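You operate a simulated robot arm through the tools that you are given. There is no shell and no other tool.

You are at the controls of a simulated two-armed robot. One attempt, no reset.

JOB
Pick up the yellow-band cylinder with one hand, pass it to the other hand and put it on the bottom shelf of the stock rack. Set down upright: yellow-band cylinder.

Only the result counts: the job must be done as asked and must still hold three seconds after the hand-in. Knocking over, shifting, dropping, spilling or breaking anything else fails it.

ROBOT AND FRAMES
Two 7-joint arms with two-finger parallel grippers on one trunk, on a base that moves. Base frame: it is fixed to the floor where the robot stands at the start and does not move with it; the origin is under the middle of the robot, x ahead of it, y to its left, z up. Readings come in mm, rad, newtons and seconds.
The left shoulder is at the start at [50, 168, 1082], the right one opposite. With the tool pointing down near the work surface each hand reaches from about 200 to 660 mm from the robot's upright axis, wherever it stands, measured 20 degrees to its own side. Places, roughly: bottom shelf of the stock rack [-1300, 4900, 400]; yellow-band cylinder [2250, 3000, 750]. Payload 1.57 kg a hand.
The TCP of each hand is the grasp point between the finger pads, 30 mm short of the fingertips. In the tool frame z runs along the fingers and y along their closing line. The gripper opens to 80 mm. The fingers are 17 mm wide and 12 mm thick; the gripper's body (40 by 82 mm) begins 80 mm behind the TCP.
Orientation is told as [roll, pitch, yaw] about the base's x, y, z axes, in that order, counted from this pose: with the fingers straight down and closing along the base's y, the tool's x points along the base's -x, its y along +y and its z along -z.

CONTROLS
- The arms move only by the tool servo_tool. It takes "left_increments", "right_increments" or both (then of equal length, played together; a hand with none holds still); each is a list of rows, each a list of 2 entries, a list of its own where there are three numbers: the shift along the tool's x, y, z in mm, then the turn, a rotation vector about the tool's x, y, z in rad. In form: [[[tx, ty, tz], [ax, ay, az]], ...]. A call has 1 to 20 rows; each row shifts and turns the commanded pose from where the row before left it, along the tool's axes as they then stand. "left_fingers" and "right_fingers" are, for a hand that has rows, the gripper command, from -1 (shut) to 1 (fully open), values between in proportion, set as the call begins (left out, the last holds). Each row takes 0.2 s and may step no farther than 50 mm and 0.15 rad from the row before; otherwise, or with a gripper value out of range, the whole call is refused. Where a pose cannot be reached the arm comes as near as it can. A force on the tool above 40 N (or 10 N above the force at the start of the call, whichever is more), or a blocked arm, ends the call early, and 0.2 s more pass. The fingers move at their own pace (about 45 mm/s each) and stop on an object; they squeeze with about 43 N. The grip force told is the motor's: it shows also when the fingers shut on nothing. Time passes only in rows, and 0.2 s behind the last, so rows that do not move let the fingers close. It gives the time, the measured TCP pose, the force on the tool (base axes), the opening and the grip force at its end, in the units of the frame above (readings bear some noise), with the torque about the TCP (base axes, N m) and any sound that the robot's microphone picked up, and new pictures: "show" is both (left out), scene, wrist or none (wrist: the cameras of the hands that moved).
- Cameras (640 x 400 px; columns grow to the right, rows downward): "scene" is now at [125.3, -11.7, 1294]; the picture's right is [-0.12, -0.99, 0.00], its down [-0.57, 0.07, -0.82] and it looks along [0.82, -0.10, -0.57] (base axes); focal length 264 px, centre (320, 200). "left" rides on the left gripper at [72, 6, -122] in its tool frame; the picture's right is [-0.09, 1.00, 0.00], its down [-0.84, -0.08, -0.54] and it looks along [-0.54, -0.05, 0.84] (tool axes); focal length 238 px, centre (320, 200). "right" rides on the right gripper at [72, -7, -122] in its tool frame; the picture's right is [0.09, 1.00, 0.00], its down [-0.84, 0.08, -0.54] and it looks along [-0.54, 0.05, 0.84] (tool axes); focal length 238 px, centre (320, 200). There is no depth. A picture from a camera that has moved, and an enlarged one, comes with that camera's place and axes in the base frame and with its lens.
- move_column(by): slides the trunk up (or, below 0, down) by that many mm; the arms and the scene camera ride with it, the base frame stays. It gives what a move gives, with no picture.
- drive_base(legs): drives the robot by 1 to 6 legs, each [ahead, left, turn to the left] in mm, mm and rad, along the robot's own axes; the way and the turn of a leg run together, so that a leg with both is an arc; at most 1500 mm and 3.142 rad a leg. The arms and the cameras ride along, it lands a little off, and it stops where it bumps. It gives what a move gives, and a new picture of the scene camera.
- aim_head(pan, tilt): turns the head with the scene camera to pan (to the left, within 1.396 rad either way) and tilt (down, from -0.506 to 1.204), counted from straight ahead of the robot. It gives what a move gives, and a new picture of the scene camera.
- inspect(camera, box): a new picture of the part [left, top, right, bottom] of that camera's present view, enlarged. The clock stands still meanwhile.
- finish_job(): hands the job in; it is judged then, once.

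Nothing tells you exact positions but the pictures and the camera data. Unless the task says otherwise, let go and move clear before handing in.

The tools are called after "Call:" as a command line: name --argument value ..., lists and objects as JSON in quotes. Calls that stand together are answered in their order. servo_tool: Moves the arms, as the interface text tells. Its arguments: {"type":"object","properties":{"left_increments":{"type":"array","items":{"type":"array"}},"left_fingers":{"type":"number"},"right_increments":{"type":"array","items":{"type":"array"}},"right_fingers":{"type":"number"},"show":{"type":"string","enum":["both","scene","wrist","none"]}},"required":[]} The other tools are called the same way: move_column (by) moves the trunk up or down; drive_base (legs) drives the base; aim_head (pan, tilt) turns the head that bears the scene camera; inspect (camera, box) takes an enlarged picture of a part of a camera's view; finish_job () hands the job in.

At the start:

```text
clock: 0.0
left_tcp_pos: [451.1, 146.1, 1108.3]
left_orientation: [-0.001, -0.002, 0.001]
left_ft_force: [0.2, -0.1, -0.1]
left_torque: [0.0, 0.01, -0.01]
left_grip_width: 79.8
left_finger_force: 0.1
right_tcp_pos: [325.4, -124.1, 1133.7]
right_orientation: [-0.001, 0.002, -0.001]
right_ft_force: [-0.5, -0.3, 0.8]
right_torque: [0.02, 0.01, 0.0]
right_grip_width: 80.1
right_finger_force: 0.1
trunk travel left (down, up): [-250.0, 193.0]
robot x, y, heading: [-1.6, 0.5, 0.001]
head pan, tilt (commanded): [-0.122, 0.607]
```

scene: 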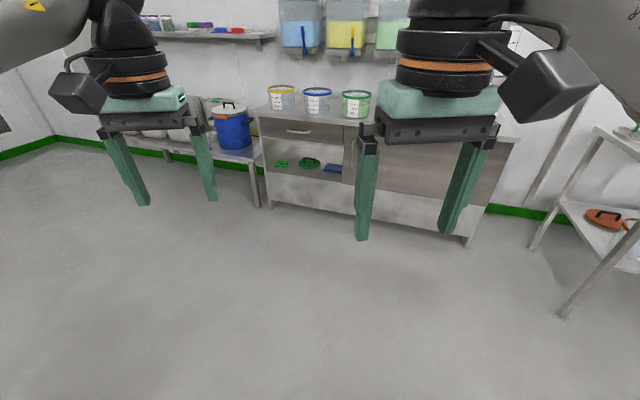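
right: 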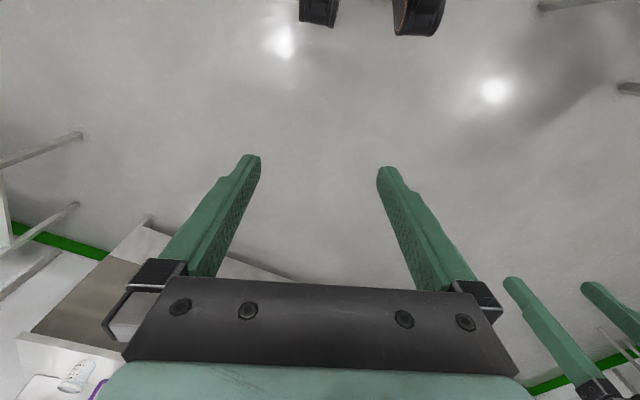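
left: 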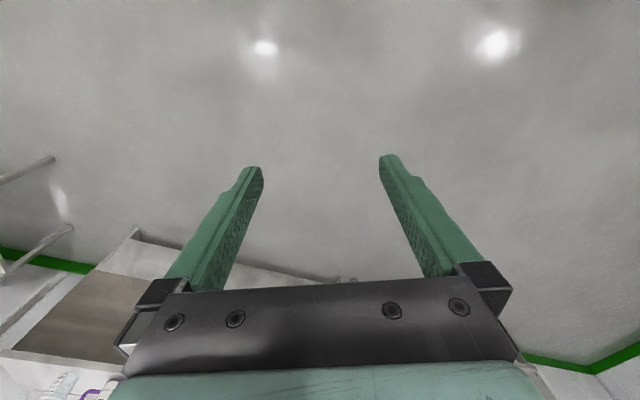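

The scene camera shows a workbench with buckets ahead, and the cylinder should be far to the left-front around [2250, 3000]. I'll turn the head to the left to survey the room before driving.

Call:
aim_head --pan 0.93 --tilt 0.3

```text
clock: 1.3
left_tcp_pos: [451.4, 145.3, 1109.6]
left_orientation: [0.0, -0.002, 0.001]
left_ft_force: [0.3, 0.0, -0.5]
left_torque: [0.0, -0.02, 0.01]
left_grip_width: 80.1
left_finger_force: 0.1
right_tcp_pos: [323.6, -125.0, 1134.1]
right_orientation: [-0.001, -0.001, 0.0]
right_ft_force: [0.0, -0.6, 0.2]
right_torque: [0.01, 0.04, 0.02]
right_grip_width: 80.1
right_finger_force: 0.2
trunk travel left (down, up): [-250.0, 193.0]
robot x, y, heading: [-1.0, -1.5, -0.003]
head pan, tilt (commanded): [0.93, 0.3]
camera scene: at [93.6, 73.9, 1322.0], right [0.8, -0.6, 0.0], down [-0.18, -0.24, -0.96], along [0.57, 0.77, -0.3], focal length 264 px, centre (320, 200)
```

scene: 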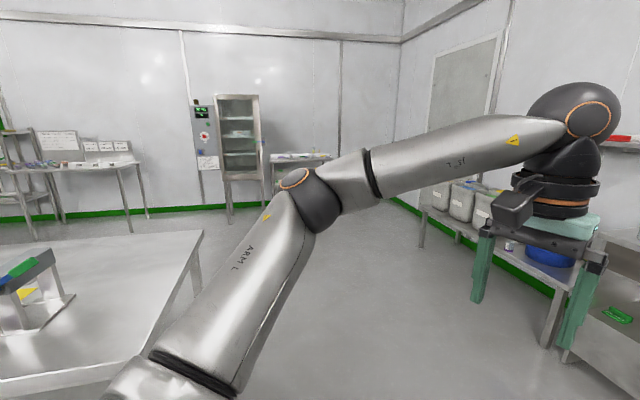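

A table sits at the spot where the cylinder should be, partly hidden by the elbow; a big table lies to the left. I'll zoom in there and look further left toward the rack.

Call:
inspect --camera "scene" --box '[180, 80, 420, 230]'

Call:
aim_head --pan 1.396 --tilt 0.3

```text
2.67 times, centred on (300, 155) of scene
camera zoom: at [93.6, 73.9, 1322.0], right [0.8, -0.6, 0.0], down [-0.18, -0.24, -0.96], along [0.57, 0.77, -0.3], focal length 705 px, centre (373, 320)
```

zoom: 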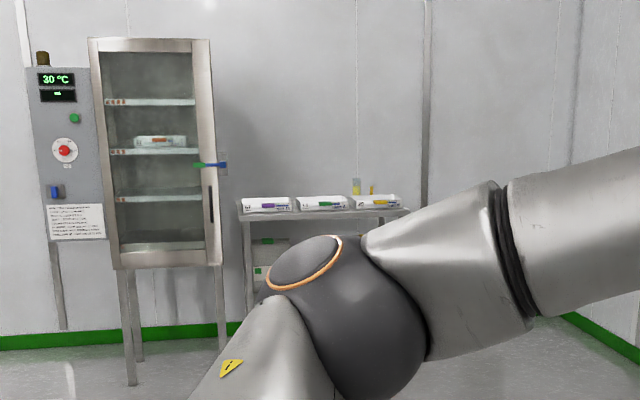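

```text
clock: 2.2
left_tcp_pos: [451.8, 146.8, 1109.8]
left_orientation: [0.001, -0.002, 0.001]
left_ft_force: [0.6, -0.5, -0.5]
left_torque: [0.0, 0.01, -0.01]
left_grip_width: 79.9
left_finger_force: 0.0
right_tcp_pos: [324.0, -123.7, 1132.8]
right_orientation: [-0.001, 0.001, 0.0]
right_ft_force: [0.2, -0.3, 0.3]
right_torque: [0.0, -0.05, 0.05]
right_grip_width: 80.0
right_finger_force: 0.0
trunk travel left (down, up): [-250.0, 193.0]
robot x, y, heading: [-0.6, 1.8, -0.003]
head pan, tilt (commanded): [1.396, 0.3]
camera scene: at [54.1, 91.0, 1322.0], right [0.98, -0.17, 0.0], down [-0.05, -0.29, -0.96], along [0.17, 0.94, -0.3], focal length 264 px, centre (320, 200)
```

scene: 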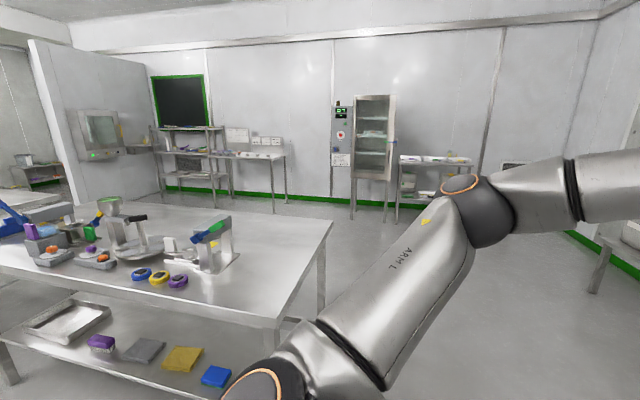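

The room is turned about 24° against the base frame: the back wall (with oven, the cylinder's table and, further left, the rack) lies along heading ≈1.16 rad. I'll turn to face that wall and drive nearer the cylinder's table, staying clear of the big table.

Call:
drive_base --legs '[[0, 0, 1.159], [1200, -500, 0], [900, -100, 0]]'

Call:
aim_head --pan 0.0 --tilt 0.35

```text
clock: 15.9
left_tcp_pos: [1463.5, 2133.6, 1110.0]
left_orientation: [-0.001, -0.002, 1.147]
left_ft_force: [-0.4, 0.0, -0.6]
left_torque: [0.03, 0.02, 0.01]
left_grip_width: 79.9
left_finger_force: 0.0
right_tcp_pos: [1657.4, 1907.5, 1132.2]
right_orientation: [-0.001, -0.001, 1.146]
right_ft_force: [-0.1, -0.3, 0.4]
right_torque: [-0.04, 0.02, 0.01]
right_grip_width: 79.9
right_finger_force: 0.1
trunk travel left (down, up): [-250.0, 193.0]
robot x, y, heading: [1412.3, 1662.9, 1.147]
head pan, tilt (commanded): [1.396, 0.3]
camera scene: at [1348.5, 1750.2, 1322.0], right [0.56, 0.83, 0.0], down [0.24, -0.17, -0.96], along [-0.79, 0.54, -0.3], focal length 264 px, centre (320, 200)
```

scene: 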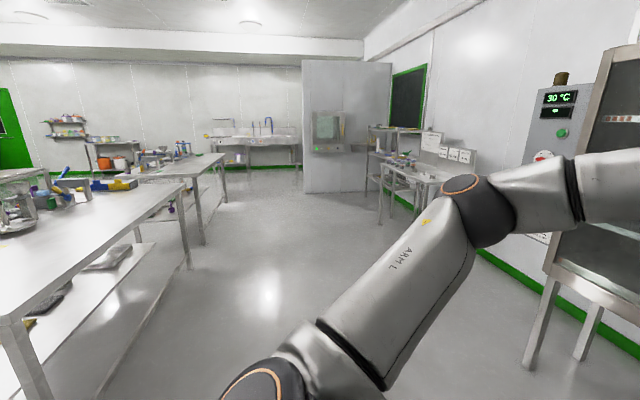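

```text
clock: 17.5
left_tcp_pos: [1464.0, 2133.3, 1108.1]
left_orientation: [0.0, -0.001, 1.146]
left_ft_force: [0.7, 0.4, 1.0]
left_torque: [-0.02, 0.0, -0.01]
left_grip_width: 80.0
left_finger_force: 0.1
right_tcp_pos: [1658.0, 1906.9, 1131.6]
right_orientation: [-0.001, 0.001, 1.148]
right_ft_force: [-0.4, 0.7, -0.5]
right_torque: [0.01, 0.0, 0.03]
right_grip_width: 79.9
right_finger_force: 0.0
trunk travel left (down, up): [-250.0, 193.0]
robot x, y, heading: [1410.2, 1662.1, 1.148]
head pan, tilt (commanded): [0.0, 0.351]
camera scene: at [1463.8, 1782.3, 1317.3], right [0.91, -0.41, 0.0], down [-0.14, -0.31, -0.94], along [0.39, 0.86, -0.34], focal length 264 px, centre (320, 200)
```

scene: 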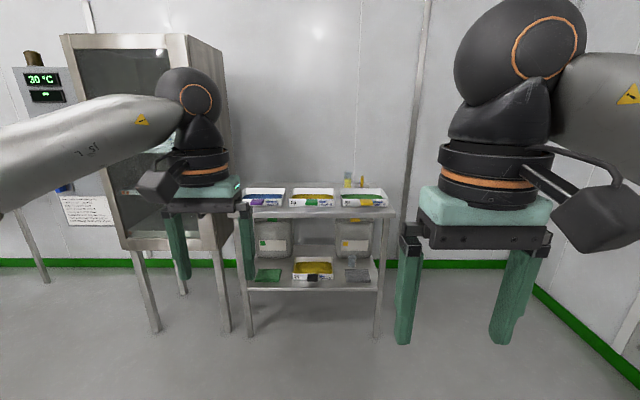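

Call:
inspect --camera "scene" --box '[220, 150, 420, 275]'

```text
3.20 times, centred on (320, 212) of scene
camera zoom: at [1463.8, 1782.3, 1317.3], right [0.91, -0.41, 0.0], down [-0.14, -0.31, -0.94], along [0.39, 0.86, -0.34], focal length 846 px, centre (320, 160)
```

zoom: 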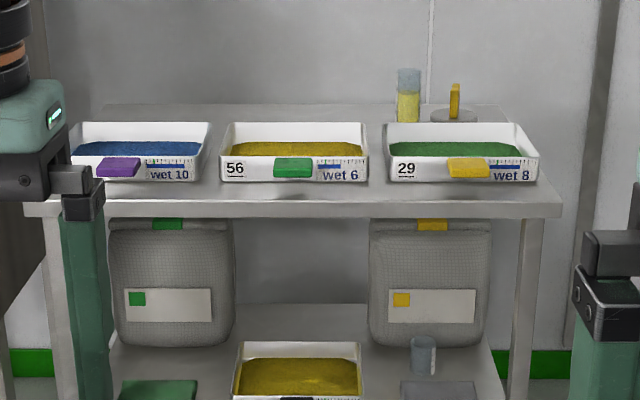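

Call:
inspect --camera "scene" --box '[320, 160, 400, 210]'

Call:
aim_head --pan -0.6 --tilt 0.4

```text
8.00 times, centred on (360, 185) of scene
camera zoom: at [1463.8, 1782.3, 1317.3], right [0.91, -0.41, 0.0], down [-0.14, -0.31, -0.94], along [0.39, 0.86, -0.34], focal length 2116 px, centre (0, 320)
```

zoom: 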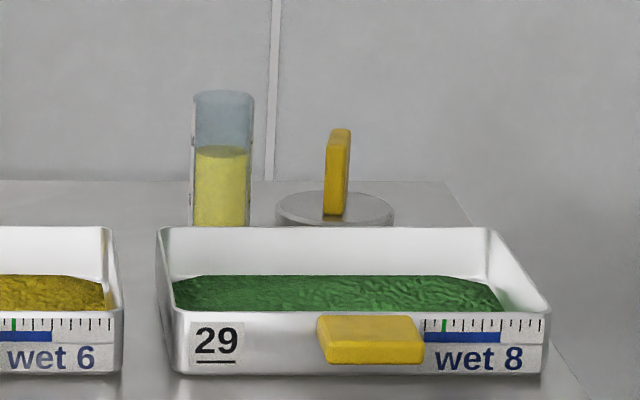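

```text
clock: 18.5
left_tcp_pos: [1464.6, 2132.2, 1108.2]
left_orientation: [0.0, -0.003, 1.147]
left_ft_force: [0.3, -0.4, 0.1]
left_torque: [0.02, 0.0, 0.01]
left_grip_width: 80.2
left_finger_force: 0.0
right_tcp_pos: [1657.7, 1907.1, 1134.0]
right_orientation: [-0.001, 0.001, 1.147]
right_ft_force: [-0.1, 0.4, -0.5]
right_torque: [-0.02, -0.01, 0.02]
right_grip_width: 80.0
right_finger_force: 0.0
trunk travel left (down, up): [-250.0, 193.0]
robot x, y, heading: [1410.8, 1658.2, 1.142]
head pan, tilt (commanded): [-0.6, 0.4]
camera scene: at [1504.6, 1745.6, 1312.7], right [0.52, -0.85, 0.0], down [-0.33, -0.2, -0.92], along [0.79, 0.48, -0.39], focal length 264 px, centre (320, 200)
```

scene: 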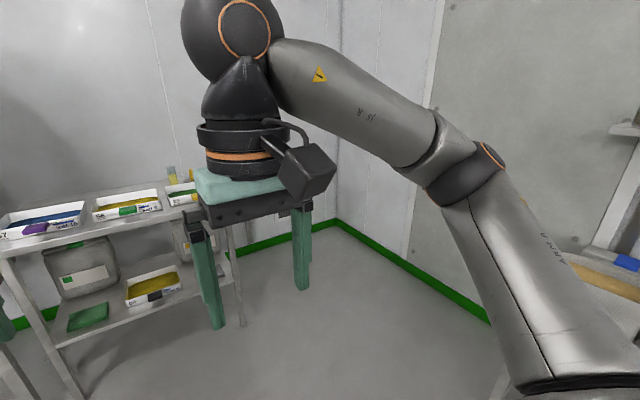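

The yellow cylinder is a glass measure partly filled with yellow liquid, at about [2300, 3200], standing behind the tray "wet 8" on a table about 810 mm high. The table's right side is open, so I'll drive to that side, facing the table's end, and look.

Call:
drive_base --legs '[[500, -500, 0], [400, -450, 0], [0, 0, 1.571]]'

Call:
aim_head --pan -0.9 --tilt 0.5

```text
clock: 31.3
left_tcp_pos: [2190.1, 2154.4, 1109.3]
left_orientation: [0.0, -0.002, 2.688]
left_ft_force: [-0.3, -0.6, -0.4]
left_torque: [-0.02, 0.02, -0.04]
left_grip_width: 80.0
left_finger_force: 0.0
right_tcp_pos: [2421.8, 2339.7, 1133.2]
right_orientation: [-0.001, 0.001, 2.689]
right_ft_force: [-0.8, 0.9, 0.9]
right_torque: [-0.02, 0.04, 0.01]
right_grip_width: 79.8
right_finger_force: 0.0
trunk travel left (down, up): [-250.0, 193.0]
robot x, y, heading: [2659.9, 2084.7, 2.683]
head pan, tilt (commanded): [-0.6, 0.4]
camera scene: at [2575.7, 2184.5, 1312.7], right [0.87, 0.49, 0.0], down [0.19, -0.34, -0.92], along [-0.45, 0.8, -0.39], focal length 264 px, centre (320, 200)
```

scene: 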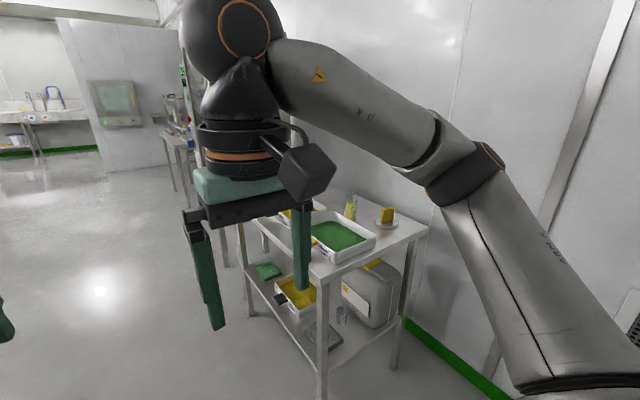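

```text
clock: 32.1
left_tcp_pos: [2190.6, 2154.1, 1109.3]
left_orientation: [0.0, -0.002, 2.686]
left_ft_force: [0.2, -0.1, -0.1]
left_torque: [-0.02, 0.03, -0.01]
left_grip_width: 80.0
left_finger_force: 0.2
right_tcp_pos: [2422.0, 2340.5, 1134.6]
right_orientation: [0.0, 0.001, 2.687]
right_ft_force: [0.7, 0.1, 0.6]
right_torque: [-0.02, 0.0, 0.02]
right_grip_width: 79.9
right_finger_force: 0.1
trunk travel left (down, up): [-250.0, 193.0]
robot x, y, heading: [2663.1, 2089.0, 2.689]
head pan, tilt (commanded): [-0.901, 0.499]
camera scene: at [2601.9, 2192.8, 1303.6], right [0.98, 0.21, 0.0], down [0.1, -0.47, -0.88], along [-0.19, 0.86, -0.48], focal length 264 px, centre (320, 200)
```

scene: 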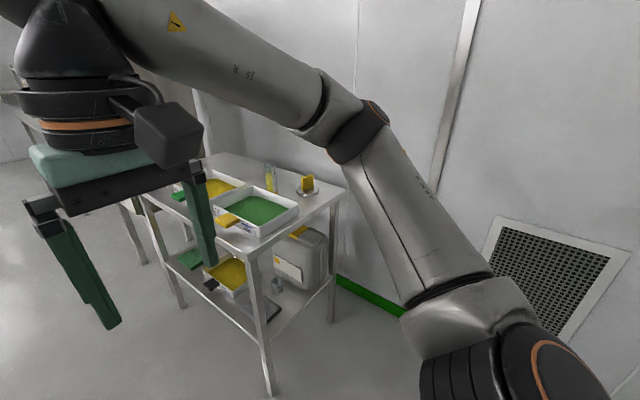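

Call:
inspect --camera "scene" --box '[200, 145, 360, 245]'

```text
4.00 times, centred on (280, 195) of scene
camera zoom: at [2601.9, 2192.8, 1303.6], right [0.98, 0.21, 0.0], down [0.1, -0.47, -0.88], along [-0.19, 0.86, -0.48], focal length 1058 px, centre (480, 220)
```

zoom: 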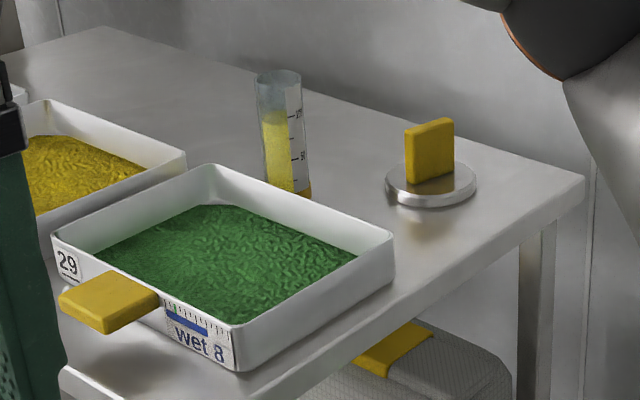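

Now it is clear: a measuring cylinder with a yellow band at its foot, near [2217, 3064], top about z 945, with the tray in front and a weight-like disc to its right. I'll move the base beside the table's end so the right hand can reach it top-down.

Call:
drive_base --legs '[[0, 0, 0.029], [0, -540, 0], [230, 0, 0]]'

Call:
aim_head --pan -0.15 --tilt 0.75

```text
clock: 39.1
left_tcp_pos: [2201.6, 2729.1, 1109.7]
left_orientation: [0.0, -0.002, 2.723]
left_ft_force: [-0.8, -0.3, 0.2]
left_torque: [-0.02, 0.01, 0.04]
left_grip_width: 80.0
left_finger_force: 0.0
right_tcp_pos: [2427.4, 2921.9, 1131.8]
right_orientation: [0.0, 0.0, 2.721]
right_ft_force: [-0.5, -0.5, 0.0]
right_torque: [-0.01, 0.02, -0.03]
right_grip_width: 80.0
right_finger_force: 0.1
trunk travel left (down, up): [-250.0, 193.0]
robot x, y, heading: [2675.2, 2675.7, 2.725]
head pan, tilt (commanded): [-0.901, 0.499]
camera scene: at [2612.0, 2781.5, 1303.5], right [0.97, 0.25, 0.0], down [0.12, -0.46, -0.88], along [-0.22, 0.85, -0.48], focal length 264 px, centre (320, 200)
```

scene: 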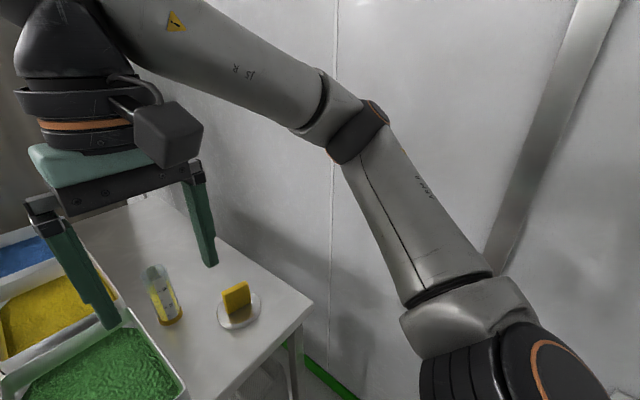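

```text
clock: 40.2
left_tcp_pos: [2201.9, 2728.2, 1110.7]
left_orientation: [0.001, -0.003, 2.72]
left_ft_force: [-0.2, -0.3, 0.1]
left_torque: [-0.01, 0.02, 0.0]
left_grip_width: 79.8
left_finger_force: 0.0
right_tcp_pos: [2427.2, 2922.3, 1133.8]
right_orientation: [0.003, -0.001, 2.723]
right_ft_force: [0.2, -0.7, -0.9]
right_torque: [-0.01, -0.03, -0.01]
right_grip_width: 79.9
right_finger_force: 0.0
trunk travel left (down, up): [-250.0, 193.0]
robot x, y, heading: [2675.0, 2677.9, 2.721]
head pan, tilt (commanded): [-0.15, 0.75]
camera scene: at [2565.3, 2737.9, 1281.6], right [0.54, 0.84, 0.0], down [0.57, -0.37, -0.73], along [-0.62, 0.4, -0.68], focal length 264 px, centre (320, 200)
```

scene: 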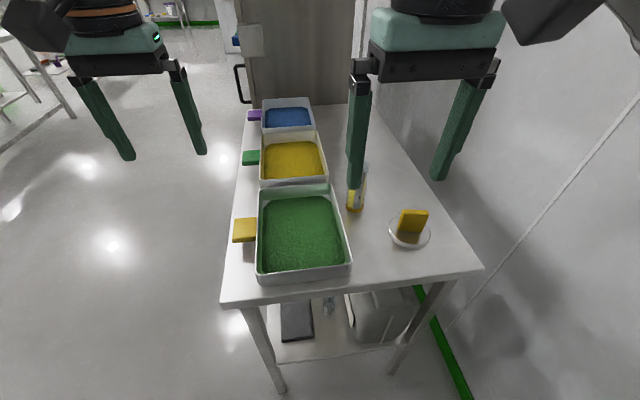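

Rays from several views agree: the cylinder stands at about [2215, 3065], table top z≈815, top about 950. I'll bring the right hand over it at its present height and check with the wrist camera.

Call:
servo_tool --right_increments '[[[-42, -7, 0], [0, 0, 0]], [[-42, -7, 0], [0, 0, 0]], [[-42, -8, 0], [0, 0, 0]], [[-42, -8, 0], [0, 0, 0]], [[-42, -7, 0], [0, 0, 0]], [[-42, -7, 0], [0, 0, 0]], [[0, 0, 0], [0, 0, 0]]]' --right_fingers 1.0

```text
clock: 41.8
left_tcp_pos: [2201.9, 2726.7, 1110.2]
left_orientation: [0.002, -0.005, 2.72]
left_ft_force: [-0.2, -0.5, -0.3]
left_torque: [0.04, 0.0, -0.01]
left_grip_width: 80.1
left_finger_force: 0.2
right_tcp_pos: [2225.8, 3062.0, 1130.3]
right_orientation: [0.0, -0.001, 2.722]
right_ft_force: [-0.5, -1.6, -0.2]
right_torque: [0.04, 0.03, 0.03]
right_grip_width: 79.9
right_finger_force: 0.0
right hand out of reach, approached as far as the arm can: row 6
trunk travel left (down, up): [-250.0, 193.0]
robot x, y, heading: [2671.1, 2676.9, 2.716]
head pan, tilt (commanded): [-0.15, 0.75]
camera scene: at [2565.0, 2737.6, 1281.6], right [0.54, 0.84, 0.0], down [0.57, -0.37, -0.73], along [-0.62, 0.39, -0.68], focal length 264 px, centre (320, 200)
camera right: at [2293.2, 3037.5, 1251.9], right [-0.32, -0.95, 0.0], down [-0.8, 0.27, 0.54], along [-0.51, 0.17, -0.84], focal length 238 px, centre (320, 200)
```

scene: 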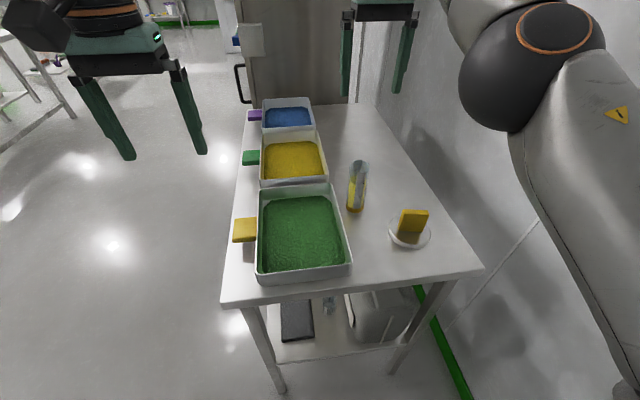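
right: 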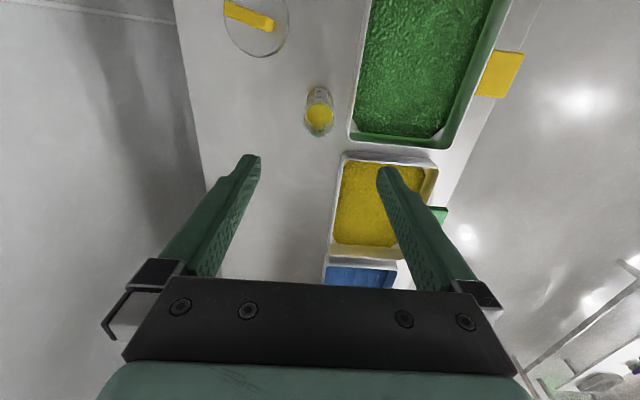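

Call:
inspect --camera "right" --box '[240, 60, 400, 160]'

```text
4.00 times, centred on (320, 110) of right
camera zoom: at [2293.2, 3037.5, 1251.9], right [-0.32, -0.95, 0.0], down [-0.8, 0.27, 0.54], along [-0.51, 0.17, -0.84], focal length 953 px, centre (320, 560)
```

zoom: 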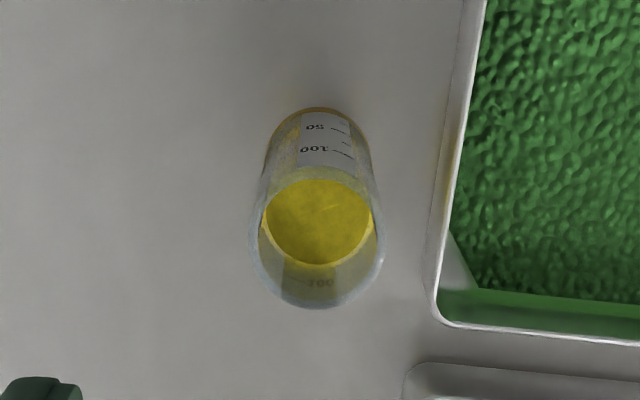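

The wrist view shows the cylinder's rim (≈42 mm wide, z≈949) nearly under the hand, 4–6 mm ahead and centered sideways. I'll lower to just above the rim and check again.

Call:
servo_tool --right_increments '[[[0, 0, 35], [0, 0, 0]], [[0, 0, 35], [0, 0, 0]], [[0, 0, 35], [0, 0, 0]], [[0, 0, 25], [0, 0, 0]], [[0, 0, 0], [0, 0, 0]]]'

Call:
inspect --camera "right" --box '[200, 60, 440, 210]'

```text
clock: 43.0
left_tcp_pos: [2202.8, 2728.8, 1110.2]
left_orientation: [0.0, -0.003, 2.723]
left_ft_force: [0.5, 0.1, 0.0]
left_torque: [0.04, -0.06, 0.03]
left_grip_width: 79.9
left_finger_force: 0.1
right_tcp_pos: [2223.7, 3058.9, 1002.3]
right_orientation: [0.002, -0.002, 2.721]
right_ft_force: [-0.6, -0.4, 0.2]
right_torque: [0.0, -0.01, -0.04]
right_grip_width: 79.7
right_finger_force: 0.0
trunk travel left (down, up): [-250.0, 193.0]
robot x, y, heading: [2667.5, 2679.5, 2.724]
head pan, tilt (commanded): [-0.15, 0.75]
camera scene: at [2565.3, 2737.7, 1281.6], right [0.54, 0.84, 0.0], down [0.57, -0.37, -0.73], along [-0.62, 0.39, -0.68], focal length 264 px, centre (320, 200)
camera right: at [2293.2, 3035.5, 1123.5], right [-0.32, -0.95, 0.0], down [-0.79, 0.27, 0.54], along [-0.51, 0.17, -0.84], focal length 238 px, centre (320, 200)
```

scene: 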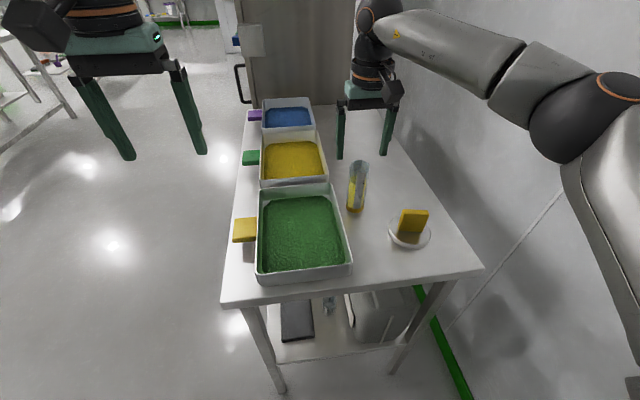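
right: 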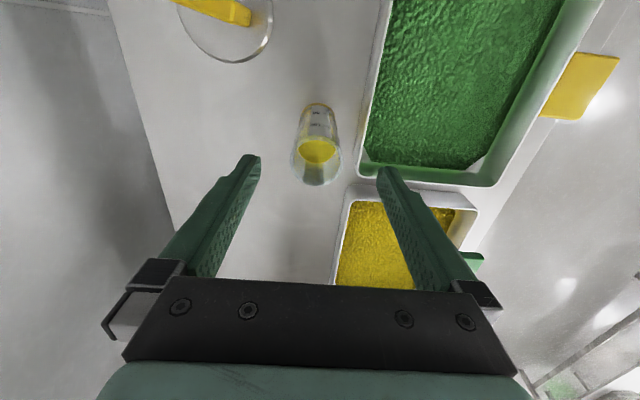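

```text
2.67 times, centred on (320, 135) of right
camera zoom: at [2293.2, 3035.5, 1123.5], right [-0.32, -0.95, 0.0], down [-0.79, 0.27, 0.54], along [-0.51, 0.17, -0.84], focal length 636 px, centre (320, 373)
```

zoom: 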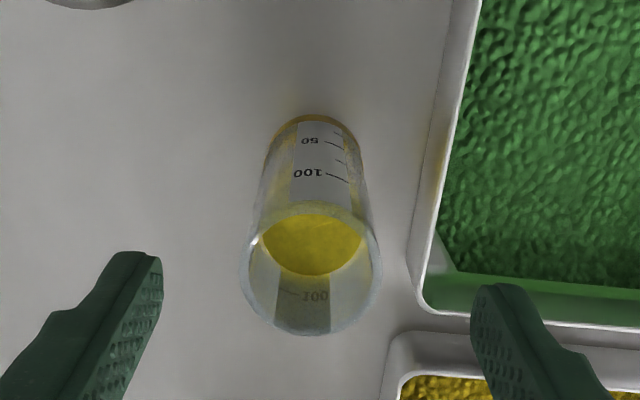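

The rim sits at z≈947, 5 mm ahead and 2–3 mm to the right of the TCP. I'll correct that, lower until the TCP is about 28 mm below the rim, then close.

Call:
servo_tool --right_increments '[[[-5, -2.5, 0], [0, 0, 0]], [[0, 0, 28], [0, 0, 0]], [[0, 0, 28], [0, 0, 0]], [[0, 0, 27], [0, 0, 0]], [[0, 0, 0], [0, 0, 0]]]'

Call:
inspect --camera "scene" --box '[300, 80, 460, 230]'

```text
clock: 44.2
left_tcp_pos: [2203.1, 2728.1, 1110.0]
left_orientation: [0.001, -0.004, 2.723]
left_ft_force: [-0.3, -0.1, -0.8]
left_torque: [0.0, 0.01, 0.03]
left_grip_width: 80.1
left_finger_force: 0.0
right_tcp_pos: [2219.0, 3065.5, 919.6]
right_orientation: [0.001, -0.002, 2.723]
right_ft_force: [0.2, 0.0, -0.5]
right_torque: [0.01, -0.01, -0.01]
right_grip_width: 80.1
right_finger_force: 0.0
trunk travel left (down, up): [-250.0, 193.0]
robot x, y, heading: [2676.1, 2683.9, 2.722]
head pan, tilt (commanded): [-0.15, 0.75]
camera scene: at [2565.3, 2737.8, 1281.6], right [0.54, 0.84, 0.0], down [0.57, -0.37, -0.73], along [-0.62, 0.39, -0.68], focal length 264 px, centre (320, 200)
camera right: at [2288.6, 3042.1, 1040.1], right [-0.32, -0.95, 0.0], down [-0.79, 0.27, 0.54], along [-0.51, 0.17, -0.84], focal length 238 px, centre (320, 200)
```

scene: 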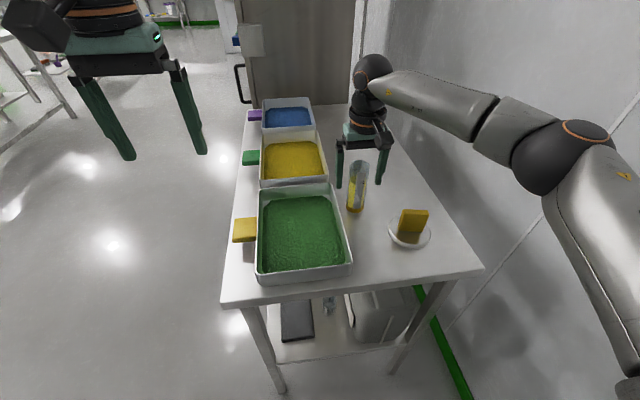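
right: 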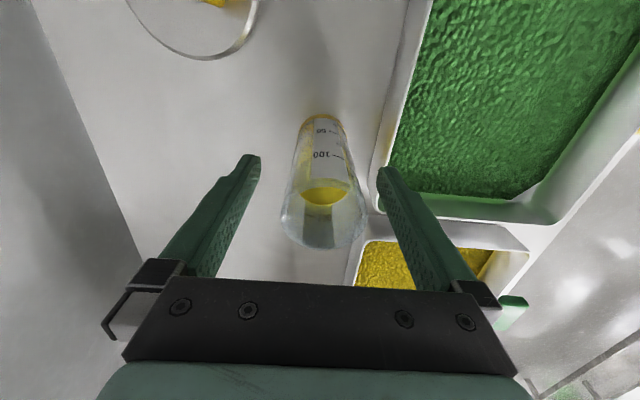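

```text
2.67 times, centred on (380, 155) of scene
camera zoom: at [2565.3, 2737.8, 1281.6], right [0.54, 0.84, 0.0], down [0.57, -0.37, -0.73], along [-0.62, 0.39, -0.68], focal length 705 px, centre (160, 320)
```

zoom: 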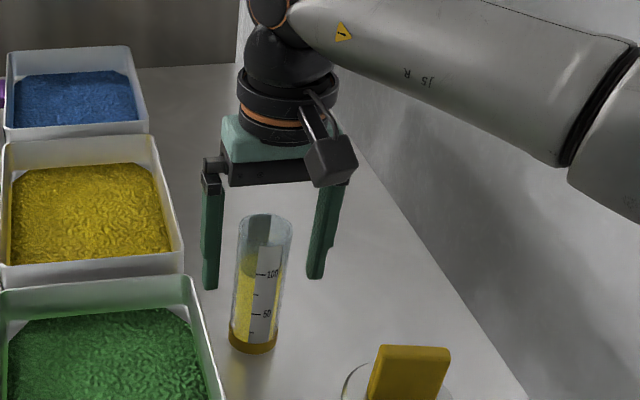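

The fingers straddle the cylinder with the TCP about 25 mm below its rim. Closing the right gripper now.

Call:
servo_tool --right_increments '[[[0, 0, 0], [0, 0, 0]], [[0, 0, 0], [0, 0, 0]], [[0, 0, 0], [0, 0, 0]], [[0, 0, 0], [0, 0, 0]], [[0, 0, 0], [0, 0, 0]]]' --right_fingers -1.0

```text
clock: 45.4
left_tcp_pos: [2202.1, 2728.2, 1109.0]
left_orientation: [-0.001, -0.004, 2.722]
left_ft_force: [0.3, 0.4, 0.3]
left_torque: [-0.01, 0.01, -0.03]
left_grip_width: 80.3
left_finger_force: 0.1
right_tcp_pos: [2220.0, 3066.4, 919.5]
right_orientation: [0.002, -0.001, 2.724]
right_ft_force: [-1.0, -0.5, 1.0]
right_torque: [-0.04, 0.02, 0.0]
right_grip_width: 37.8
right_finger_force: 36.8
trunk travel left (down, up): [-250.0, 193.0]
robot x, y, heading: [2674.5, 2678.5, 2.724]
head pan, tilt (commanded): [-0.15, 0.75]
camera scene: at [2565.2, 2737.8, 1281.6], right [0.54, 0.84, 0.0], down [0.57, -0.37, -0.73], along [-0.62, 0.39, -0.68], focal length 264 px, centre (320, 200)
camera right: at [2288.4, 3041.9, 1040.4], right [-0.32, -0.95, 0.0], down [-0.8, 0.27, 0.54], along [-0.51, 0.17, -0.84], focal length 238 px, centre (320, 200)
```

scene: 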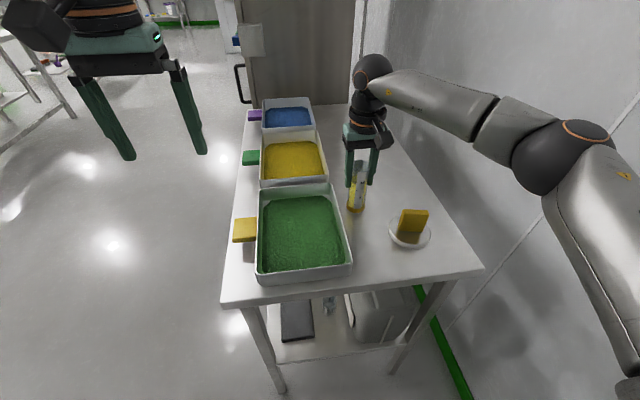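
right: 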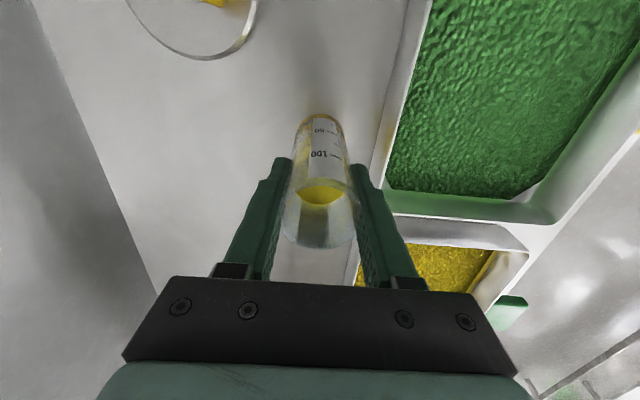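

The gripper holds the cylinder (38 mm wide, 37 N). I'll lift it straight up gently and check the load.

Call:
servo_tool --right_increments '[[[0, 0, -4], [0, 0, 0]], [[0, 0, -8], [0, 0, 0]], [[0, 0, -14], [0, 0, 0]], [[0, 0, -20], [0, 0, 0]], [[0, 0, -20], [0, 0, 0]], [[0, 0, -20], [0, 0, 0]], [[0, 0, -14], [0, 0, 0]], [[0, 0, -8], [0, 0, 0]], [[0, 0, 0], [0, 0, 0]]]'

```text
clock: 47.4
left_tcp_pos: [2202.9, 2728.3, 1108.5]
left_orientation: [0.0, -0.001, 2.723]
left_ft_force: [0.1, -0.1, 1.0]
left_torque: [-0.01, -0.02, -0.01]
left_grip_width: 80.0
left_finger_force: 0.0
right_tcp_pos: [2221.1, 3065.6, 1025.7]
right_orientation: [0.0, 0.0, 2.721]
right_ft_force: [-0.1, 0.5, -0.7]
right_torque: [0.0, -0.01, 0.03]
right_grip_width: 37.6
right_finger_force: 42.9
trunk travel left (down, up): [-250.0, 193.0]
robot x, y, heading: [2673.9, 2677.6, 2.722]
head pan, tilt (commanded): [-0.15, 0.75]
camera scene: at [2565.1, 2737.9, 1281.6], right [0.54, 0.84, 0.0], down [0.57, -0.37, -0.73], along [-0.62, 0.39, -0.68], focal length 264 px, centre (320, 200)
camera right: at [2289.9, 3041.5, 1147.7], right [-0.32, -0.95, 0.0], down [-0.8, 0.27, 0.54], along [-0.51, 0.17, -0.84], focal length 238 px, centre (320, 200)
```

scene: 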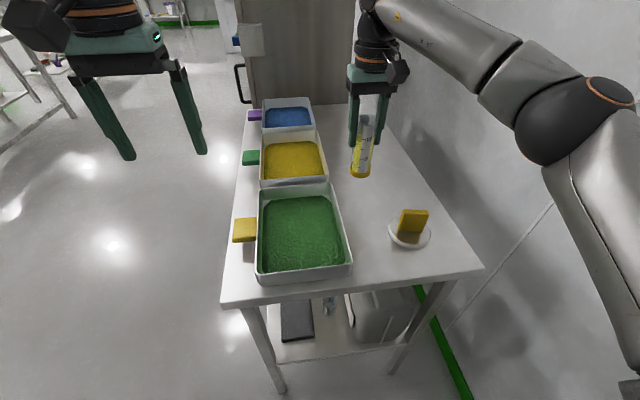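
right: 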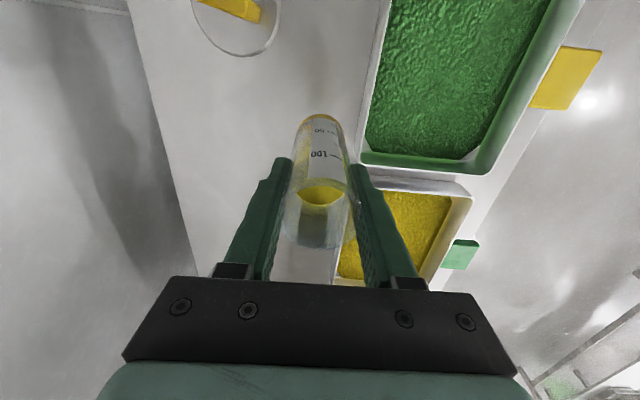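

It is lifted and hanging upright. I'll raise it a little more and draw it back toward the robot, passing above the disc.

Call:
servo_tool --right_increments '[[[2, 0, -8], [0, 0, 0]], [[6, 0, -14], [0, 0, 0]], [[12, 0, -14], [0, 0, 0]], [[18, 0, -10], [0, 0, 0]], [[22, 0, -6], [0, 0, 0]], [[22, 0, -3], [0, 0, 0]], [[22, 0, 0], [0, 0, 0]], [[22, 0, 0], [0, 0, 0]], [[20, 0, 0], [0, 0, 0]], [[15, 0, 0], [0, 0, 0]], [[8, 0, 0], [0, 0, 0]], [[0, 0, 0], [0, 0, 0]]]' --show "scene"

```text
clock: 50.0
left_tcp_pos: [2202.0, 2728.3, 1109.0]
left_orientation: [0.001, -0.004, 2.722]
left_ft_force: [1.1, -0.5, -0.2]
left_torque: [0.01, -0.02, -0.02]
left_grip_width: 79.8
left_finger_force: 0.0
right_tcp_pos: [2376.2, 2997.1, 1080.9]
right_orientation: [0.0, 0.0, 2.719]
right_ft_force: [-0.4, -0.1, -1.6]
right_torque: [0.02, -0.02, -0.05]
right_grip_width: 37.6
right_finger_force: 42.8
trunk travel left (down, up): [-250.0, 193.0]
robot x, y, heading: [2673.3, 2678.8, 2.72]
head pan, tilt (commanded): [-0.15, 0.75]
camera scene: at [2565.2, 2737.9, 1281.6], right [0.54, 0.84, 0.0], down [0.57, -0.37, -0.73], along [-0.62, 0.39, -0.68], focal length 264 px, centre (320, 200)
```

scene: 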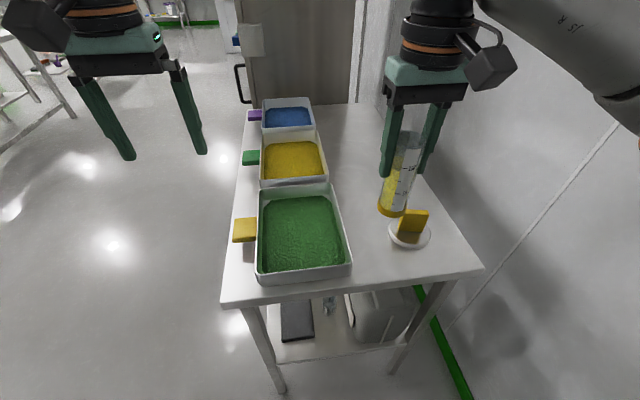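

The cylinder is held upright close to the robot. Now I'll back away from the table and drive along the free aisle toward the rack, then look ahead.

Call:
drive_base --legs '[[-230, 0, 0], [0, 700, 0], [1400, 150, 0], [1400, 0, 0]]'

Call:
aim_head --pan -0.75 --tilt 0.35

```text
clock: 71.0
left_tcp_pos: [-492.9, 2900.5, 1109.1]
left_orientation: [0.0, -0.001, 2.746]
left_ft_force: [0.3, -0.6, 0.0]
left_torque: [-0.02, 0.0, -0.06]
left_grip_width: 80.0
left_finger_force: 0.2
right_tcp_pos: [-325.5, 3174.5, 1082.2]
right_orientation: [0.002, -0.001, 2.745]
right_ft_force: [0.3, 0.8, -1.6]
right_torque: [0.03, -0.01, -0.01]
right_grip_width: 37.3
right_finger_force: 42.8
trunk travel left (down, up): [-250.0, 193.0]
robot x, y, heading: [-21.6, 2863.9, 2.742]
head pan, tilt (commanded): [-0.15, 0.75]
camera scene: at [-130.9, 2919.3, 1281.6], right [0.52, 0.85, 0.0], down [0.58, -0.35, -0.73], along [-0.62, 0.38, -0.68], focal length 264 px, centre (320, 200)
```

scene: 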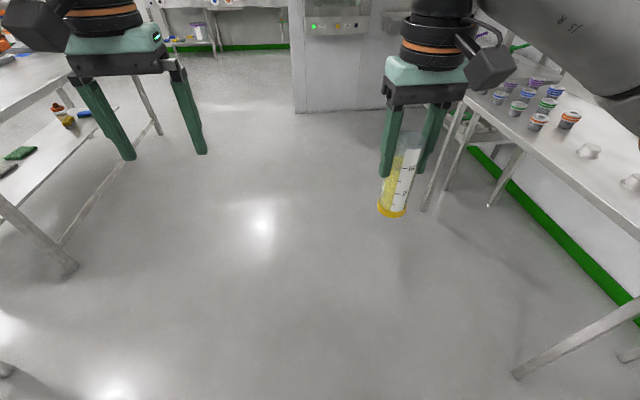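

```text
clock: 72.0
left_tcp_pos: [-492.5, 2902.2, 1108.9]
left_orientation: [0.0, -0.003, 2.745]
left_ft_force: [0.9, 0.7, 0.4]
left_torque: [0.0, 0.01, 0.02]
left_grip_width: 80.1
left_finger_force: 0.0
right_tcp_pos: [-324.8, 3172.3, 1080.7]
right_orientation: [0.002, 0.0, 2.744]
right_ft_force: [-0.2, 0.2, -1.5]
right_torque: [0.01, -0.01, 0.0]
right_grip_width: 37.5
right_finger_force: 43.3
trunk travel left (down, up): [-250.0, 193.0]
robot x, y, heading: [-19.4, 2862.3, 2.745]
head pan, tilt (commanded): [-0.75, 0.351]
camera scene: at [-98.4, 2961.0, 1317.2], right [0.91, 0.41, 0.0], down [0.14, -0.31, -0.94], along [-0.39, 0.86, -0.34], focal length 264 px, centre (320, 200)
```

scene: 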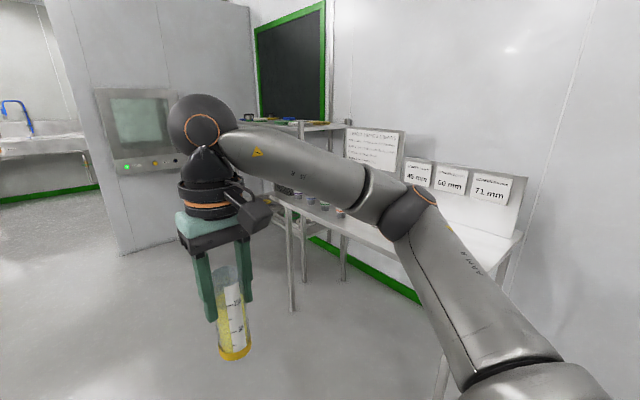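

The rack lies past the label table, next to the partition wall. I'll drive on another 1.5 m, then turn right to face the back wall and look.

Call:
drive_base --legs '[[1480, 0, 0], [420, 0, 0], [0, 0, -1.597]]'

Call:
aim_head --pan 0.0 --tilt 0.5

```text
clock: 85.4
left_tcp_pos: [-1733.5, 4044.0, 1109.9]
left_orientation: [0.001, -0.003, 1.147]
left_ft_force: [-0.1, 0.1, -0.1]
left_torque: [-0.01, -0.01, -0.01]
left_grip_width: 79.9
left_finger_force: 0.0
right_tcp_pos: [-1466.0, 3869.8, 1080.9]
right_orientation: [0.002, -0.002, 1.146]
right_ft_force: [-0.2, -0.4, -1.5]
right_torque: [-0.02, -0.01, 0.01]
right_grip_width: 37.7
right_finger_force: 42.4
trunk travel left (down, up): [-250.0, 193.0]
robot x, y, heading: [-1788.1, 3574.1, 1.149]
head pan, tilt (commanded): [-0.75, 0.351]
camera scene: at [-1686.4, 3645.4, 1317.2], right [0.39, -0.92, 0.0], down [-0.32, -0.13, -0.94], along [0.87, 0.36, -0.34], focal length 264 px, centre (320, 200)
```

scene: 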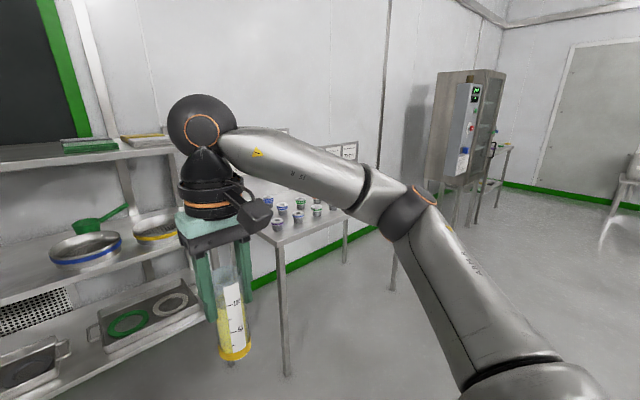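

```text
clock: 86.5
left_tcp_pos: [-1733.8, 4046.1, 1108.3]
left_orientation: [-0.001, -0.004, 1.147]
left_ft_force: [0.4, 0.8, -0.4]
left_torque: [0.02, 0.0, 0.04]
left_grip_width: 80.0
left_finger_force: 0.1
right_tcp_pos: [-1466.9, 3870.0, 1080.2]
right_orientation: [0.002, 0.0, 1.146]
right_ft_force: [0.4, 0.6, -1.4]
right_torque: [-0.03, -0.03, 0.0]
right_grip_width: 37.5
right_finger_force: 42.9
trunk travel left (down, up): [-250.0, 193.0]
robot x, y, heading: [-1789.9, 3574.9, 1.145]
head pan, tilt (commanded): [0.0, 0.499]
camera scene: at [-1734.9, 3692.4, 1303.6], right [0.91, -0.41, 0.0], down [-0.2, -0.44, -0.88], along [0.36, 0.8, -0.48], focal length 264 px, centre (320, 200)
```

scene: 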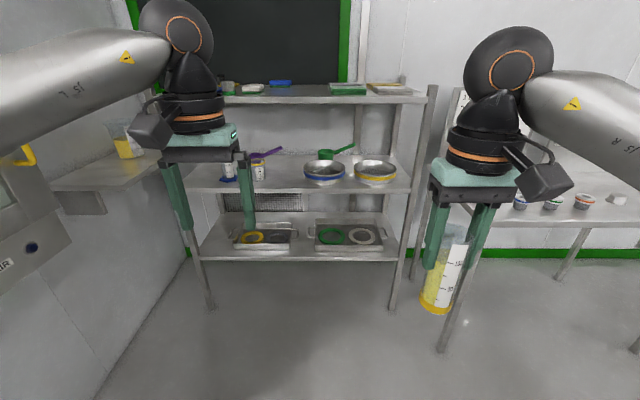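

The rack is ahead: bottom shelf at z≈400, its front about 1.19 m from me, with two trays on it; the middle shelf is about 365 mm above. I'll zoom in to find free room on the bottom shelf.

Call:
inspect --camera "scene" --box '[180, 140, 420, 290]'

```text
2.67 times, centred on (300, 215) of scene
camera zoom: at [-1734.9, 3692.4, 1303.6], right [0.91, -0.41, 0.0], down [-0.2, -0.44, -0.88], along [0.36, 0.8, -0.48], focal length 705 px, centre (373, 160)
```

zoom: 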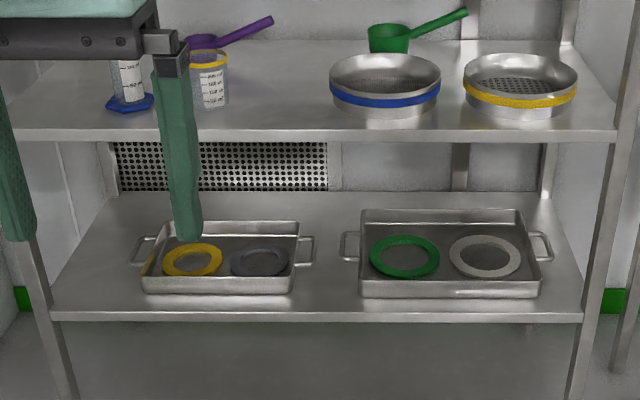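

The gap between the two trays on the bottom shelf (about 115 mm wide at the front) suits the cylinder, and a hand pitched 45° forward will fit under the middle shelf. For the handover I first pitch the left hand to 45° forward-down.

Call:
servo_tool --left_increments '[[[0, 0, 0], [0, -0.131, 0]], [[0, 0, 0], [0, -0.131, 0]], [[0, 0, 0], [0, -0.131, 0]], [[0, 0, 0], [0, -0.131, 0]], [[0, 0, 0], [0, -0.131, 0]], [[0, 0, 0], [0, -0.13, 0]], [[0, 0, 0], [0, 0, 0]]]' --left_fingers 1.0

```text
clock: 88.1
left_tcp_pos: [-1733.5, 4044.8, 1109.8]
left_orientation: [0.0, -0.79, 1.146]
left_ft_force: [0.3, -0.1, 0.3]
left_torque: [-0.01, 0.01, 0.0]
left_grip_width: 80.1
left_finger_force: 0.0
right_tcp_pos: [-1467.1, 3869.7, 1080.7]
right_orientation: [-0.001, 0.0, 1.145]
right_ft_force: [0.1, -0.9, -1.6]
right_torque: [-0.01, 0.02, 0.01]
right_grip_width: 37.8
right_finger_force: 43.5
trunk travel left (down, up): [-250.0, 193.0]
robot x, y, heading: [-1788.8, 3575.2, 1.143]
head pan, tilt (commanded): [0.0, 0.499]
camera scene: at [-1734.9, 3692.4, 1303.6], right [0.91, -0.41, 0.0], down [-0.2, -0.44, -0.88], along [0.36, 0.8, -0.48], focal length 264 px, centre (320, 200)
camera left: at [-1797.7, 3921.9, 1144.7], right [-0.88, 0.47, 0.07], down [0.15, 0.15, 0.98], along [0.45, 0.87, -0.21], focal length 238 px, centre (320, 200)
```

scene: 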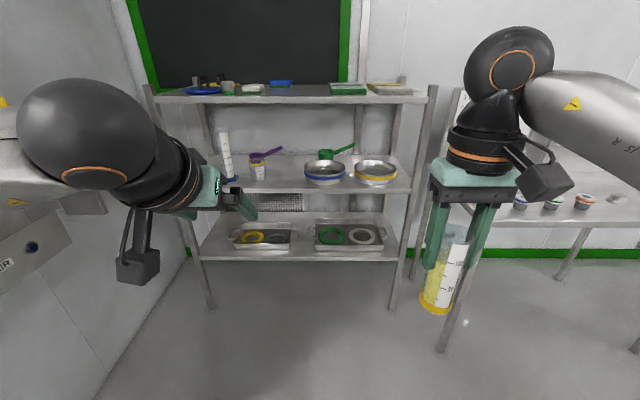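
left: 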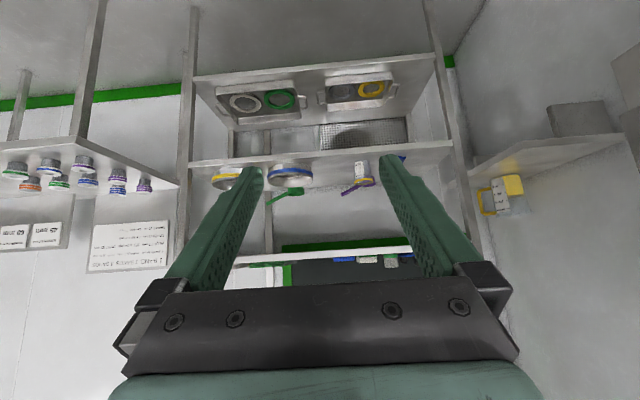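

The left hand pitched as wanted. Next, the left hand draws back and aside while the right hand turns 90° about the vertical (the cylinder only spins about its own axis), so its fingers lie fore and aft.

Call:
servo_tool --left_increments '[[[12, 18, -12], [0, 0, 0]], [[18, 24, -18], [0, 0, 0]], [[18, 24, -18], [0, 0, 0]], [[12, 18, -12], [0, 0, 0]], [[0, 0, 0], [0, 0, 0]], [[0, 0, 0], [0, 0, 0]], [[0, 0, 0], [0, 0, 0]]]' --right_increments '[[[0, 0, 0], [0, 0, -0.06]], [[0, 0, 0], [0, 0, -0.1]], [[0, 0, 0], [0, 0, -0.12]], [[0, 0, 0], [0, 0, -0.12]], [[0, 0, 0], [0, 0, -0.12]], [[0, 0, 0], [0, 0, -0.1]], [[0, 0, 0], [0, 0, -0.06]]]' --show "scene"

```text
clock: 89.7
left_tcp_pos: [-1846.3, 4002.5, 1110.1]
left_orientation: [0.001, -0.784, 1.145]
left_ft_force: [0.3, -0.5, 0.3]
left_torque: [0.04, -0.02, 0.0]
left_grip_width: 80.1
left_finger_force: 0.1
right_tcp_pos: [-1467.8, 3868.6, 1082.1]
right_orientation: [0.001, -0.001, 1.829]
right_ft_force: [-0.4, 0.4, -2.0]
right_torque: [0.01, 0.0, 0.0]
right_grip_width: 37.7
right_finger_force: 42.8
trunk travel left (down, up): [-250.0, 193.0]
robot x, y, heading: [-1783.6, 3572.3, 1.145]
head pan, tilt (commanded): [0.0, 0.499]
camera scene: at [-1735.0, 3692.4, 1303.6], right [0.91, -0.41, 0.0], down [-0.2, -0.44, -0.88], along [0.36, 0.8, -0.48], focal length 264 px, centre (320, 200)
```

scene: 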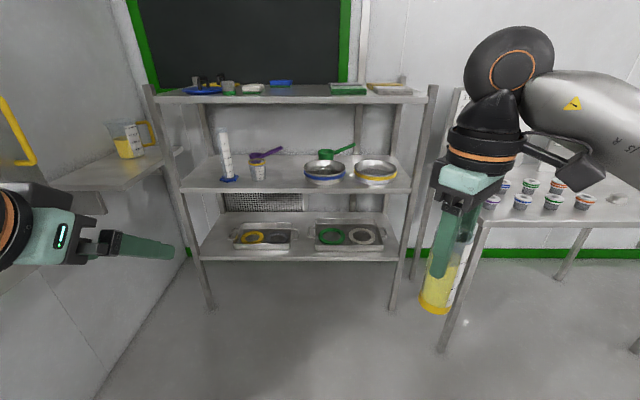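

Turning works well. I'll complete the remaining 0.89 rad of the right hand's turn.

Call:
servo_tool --right_increments '[[[0, 0, 0], [0, 0, -0.06]], [[0, 0, 0], [0, 0, -0.1]], [[0, 0, 0], [0, 0, -0.13]], [[0, 0, 0], [0, 0, -0.13]], [[0, 0, 0], [0, 0, -0.13]], [[0, 0, 0], [0, 0, -0.13]], [[0, 0, 0], [0, 0, -0.118]], [[0, 0, 0], [0, 0, -0.09]], [[0, 0, 0], [0, 0, 0]]]'

```text
clock: 91.7
left_tcp_pos: [-1846.4, 4000.7, 1109.8]
left_orientation: [0.001, -0.79, 1.145]
left_ft_force: [0.1, 0.6, 0.6]
left_torque: [0.01, -0.01, -0.02]
left_grip_width: 79.9
left_finger_force: 0.1
right_tcp_pos: [-1570.0, 3799.1, 1053.1]
right_orientation: [-0.001, -0.001, 2.715]
right_ft_force: [-0.3, -0.2, -1.5]
right_torque: [-0.01, 0.01, 0.02]
right_grip_width: 37.6
right_finger_force: 43.0
right hand out of reach, approached as far as the arm can: row 4, 5, 6, 7, 8
trunk travel left (down, up): [-250.0, 193.0]
robot x, y, heading: [-1788.0, 3572.7, 1.145]
head pan, tilt (commanded): [0.0, 0.499]
camera scene: at [-1734.9, 3692.4, 1303.6], right [0.91, -0.41, 0.0], down [-0.2, -0.44, -0.88], along [0.36, 0.8, -0.48], focal length 264 px, centre (320, 200)
camera right: at [-1500.4, 3775.7, 1175.1], right [-0.33, -0.94, 0.0], down [-0.79, 0.27, 0.54], along [-0.51, 0.18, -0.84], focal length 238 px, centre (320, 200)
```

scene: 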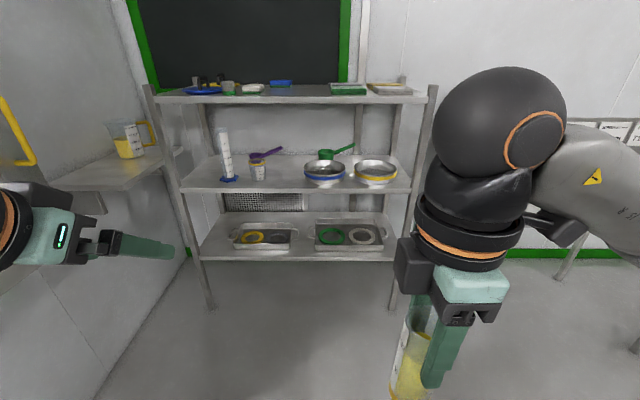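
right: 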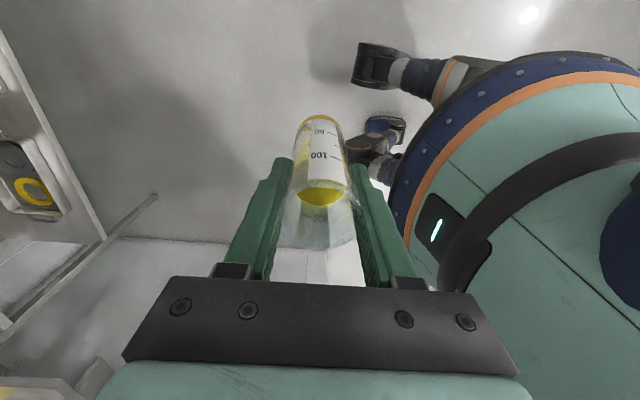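

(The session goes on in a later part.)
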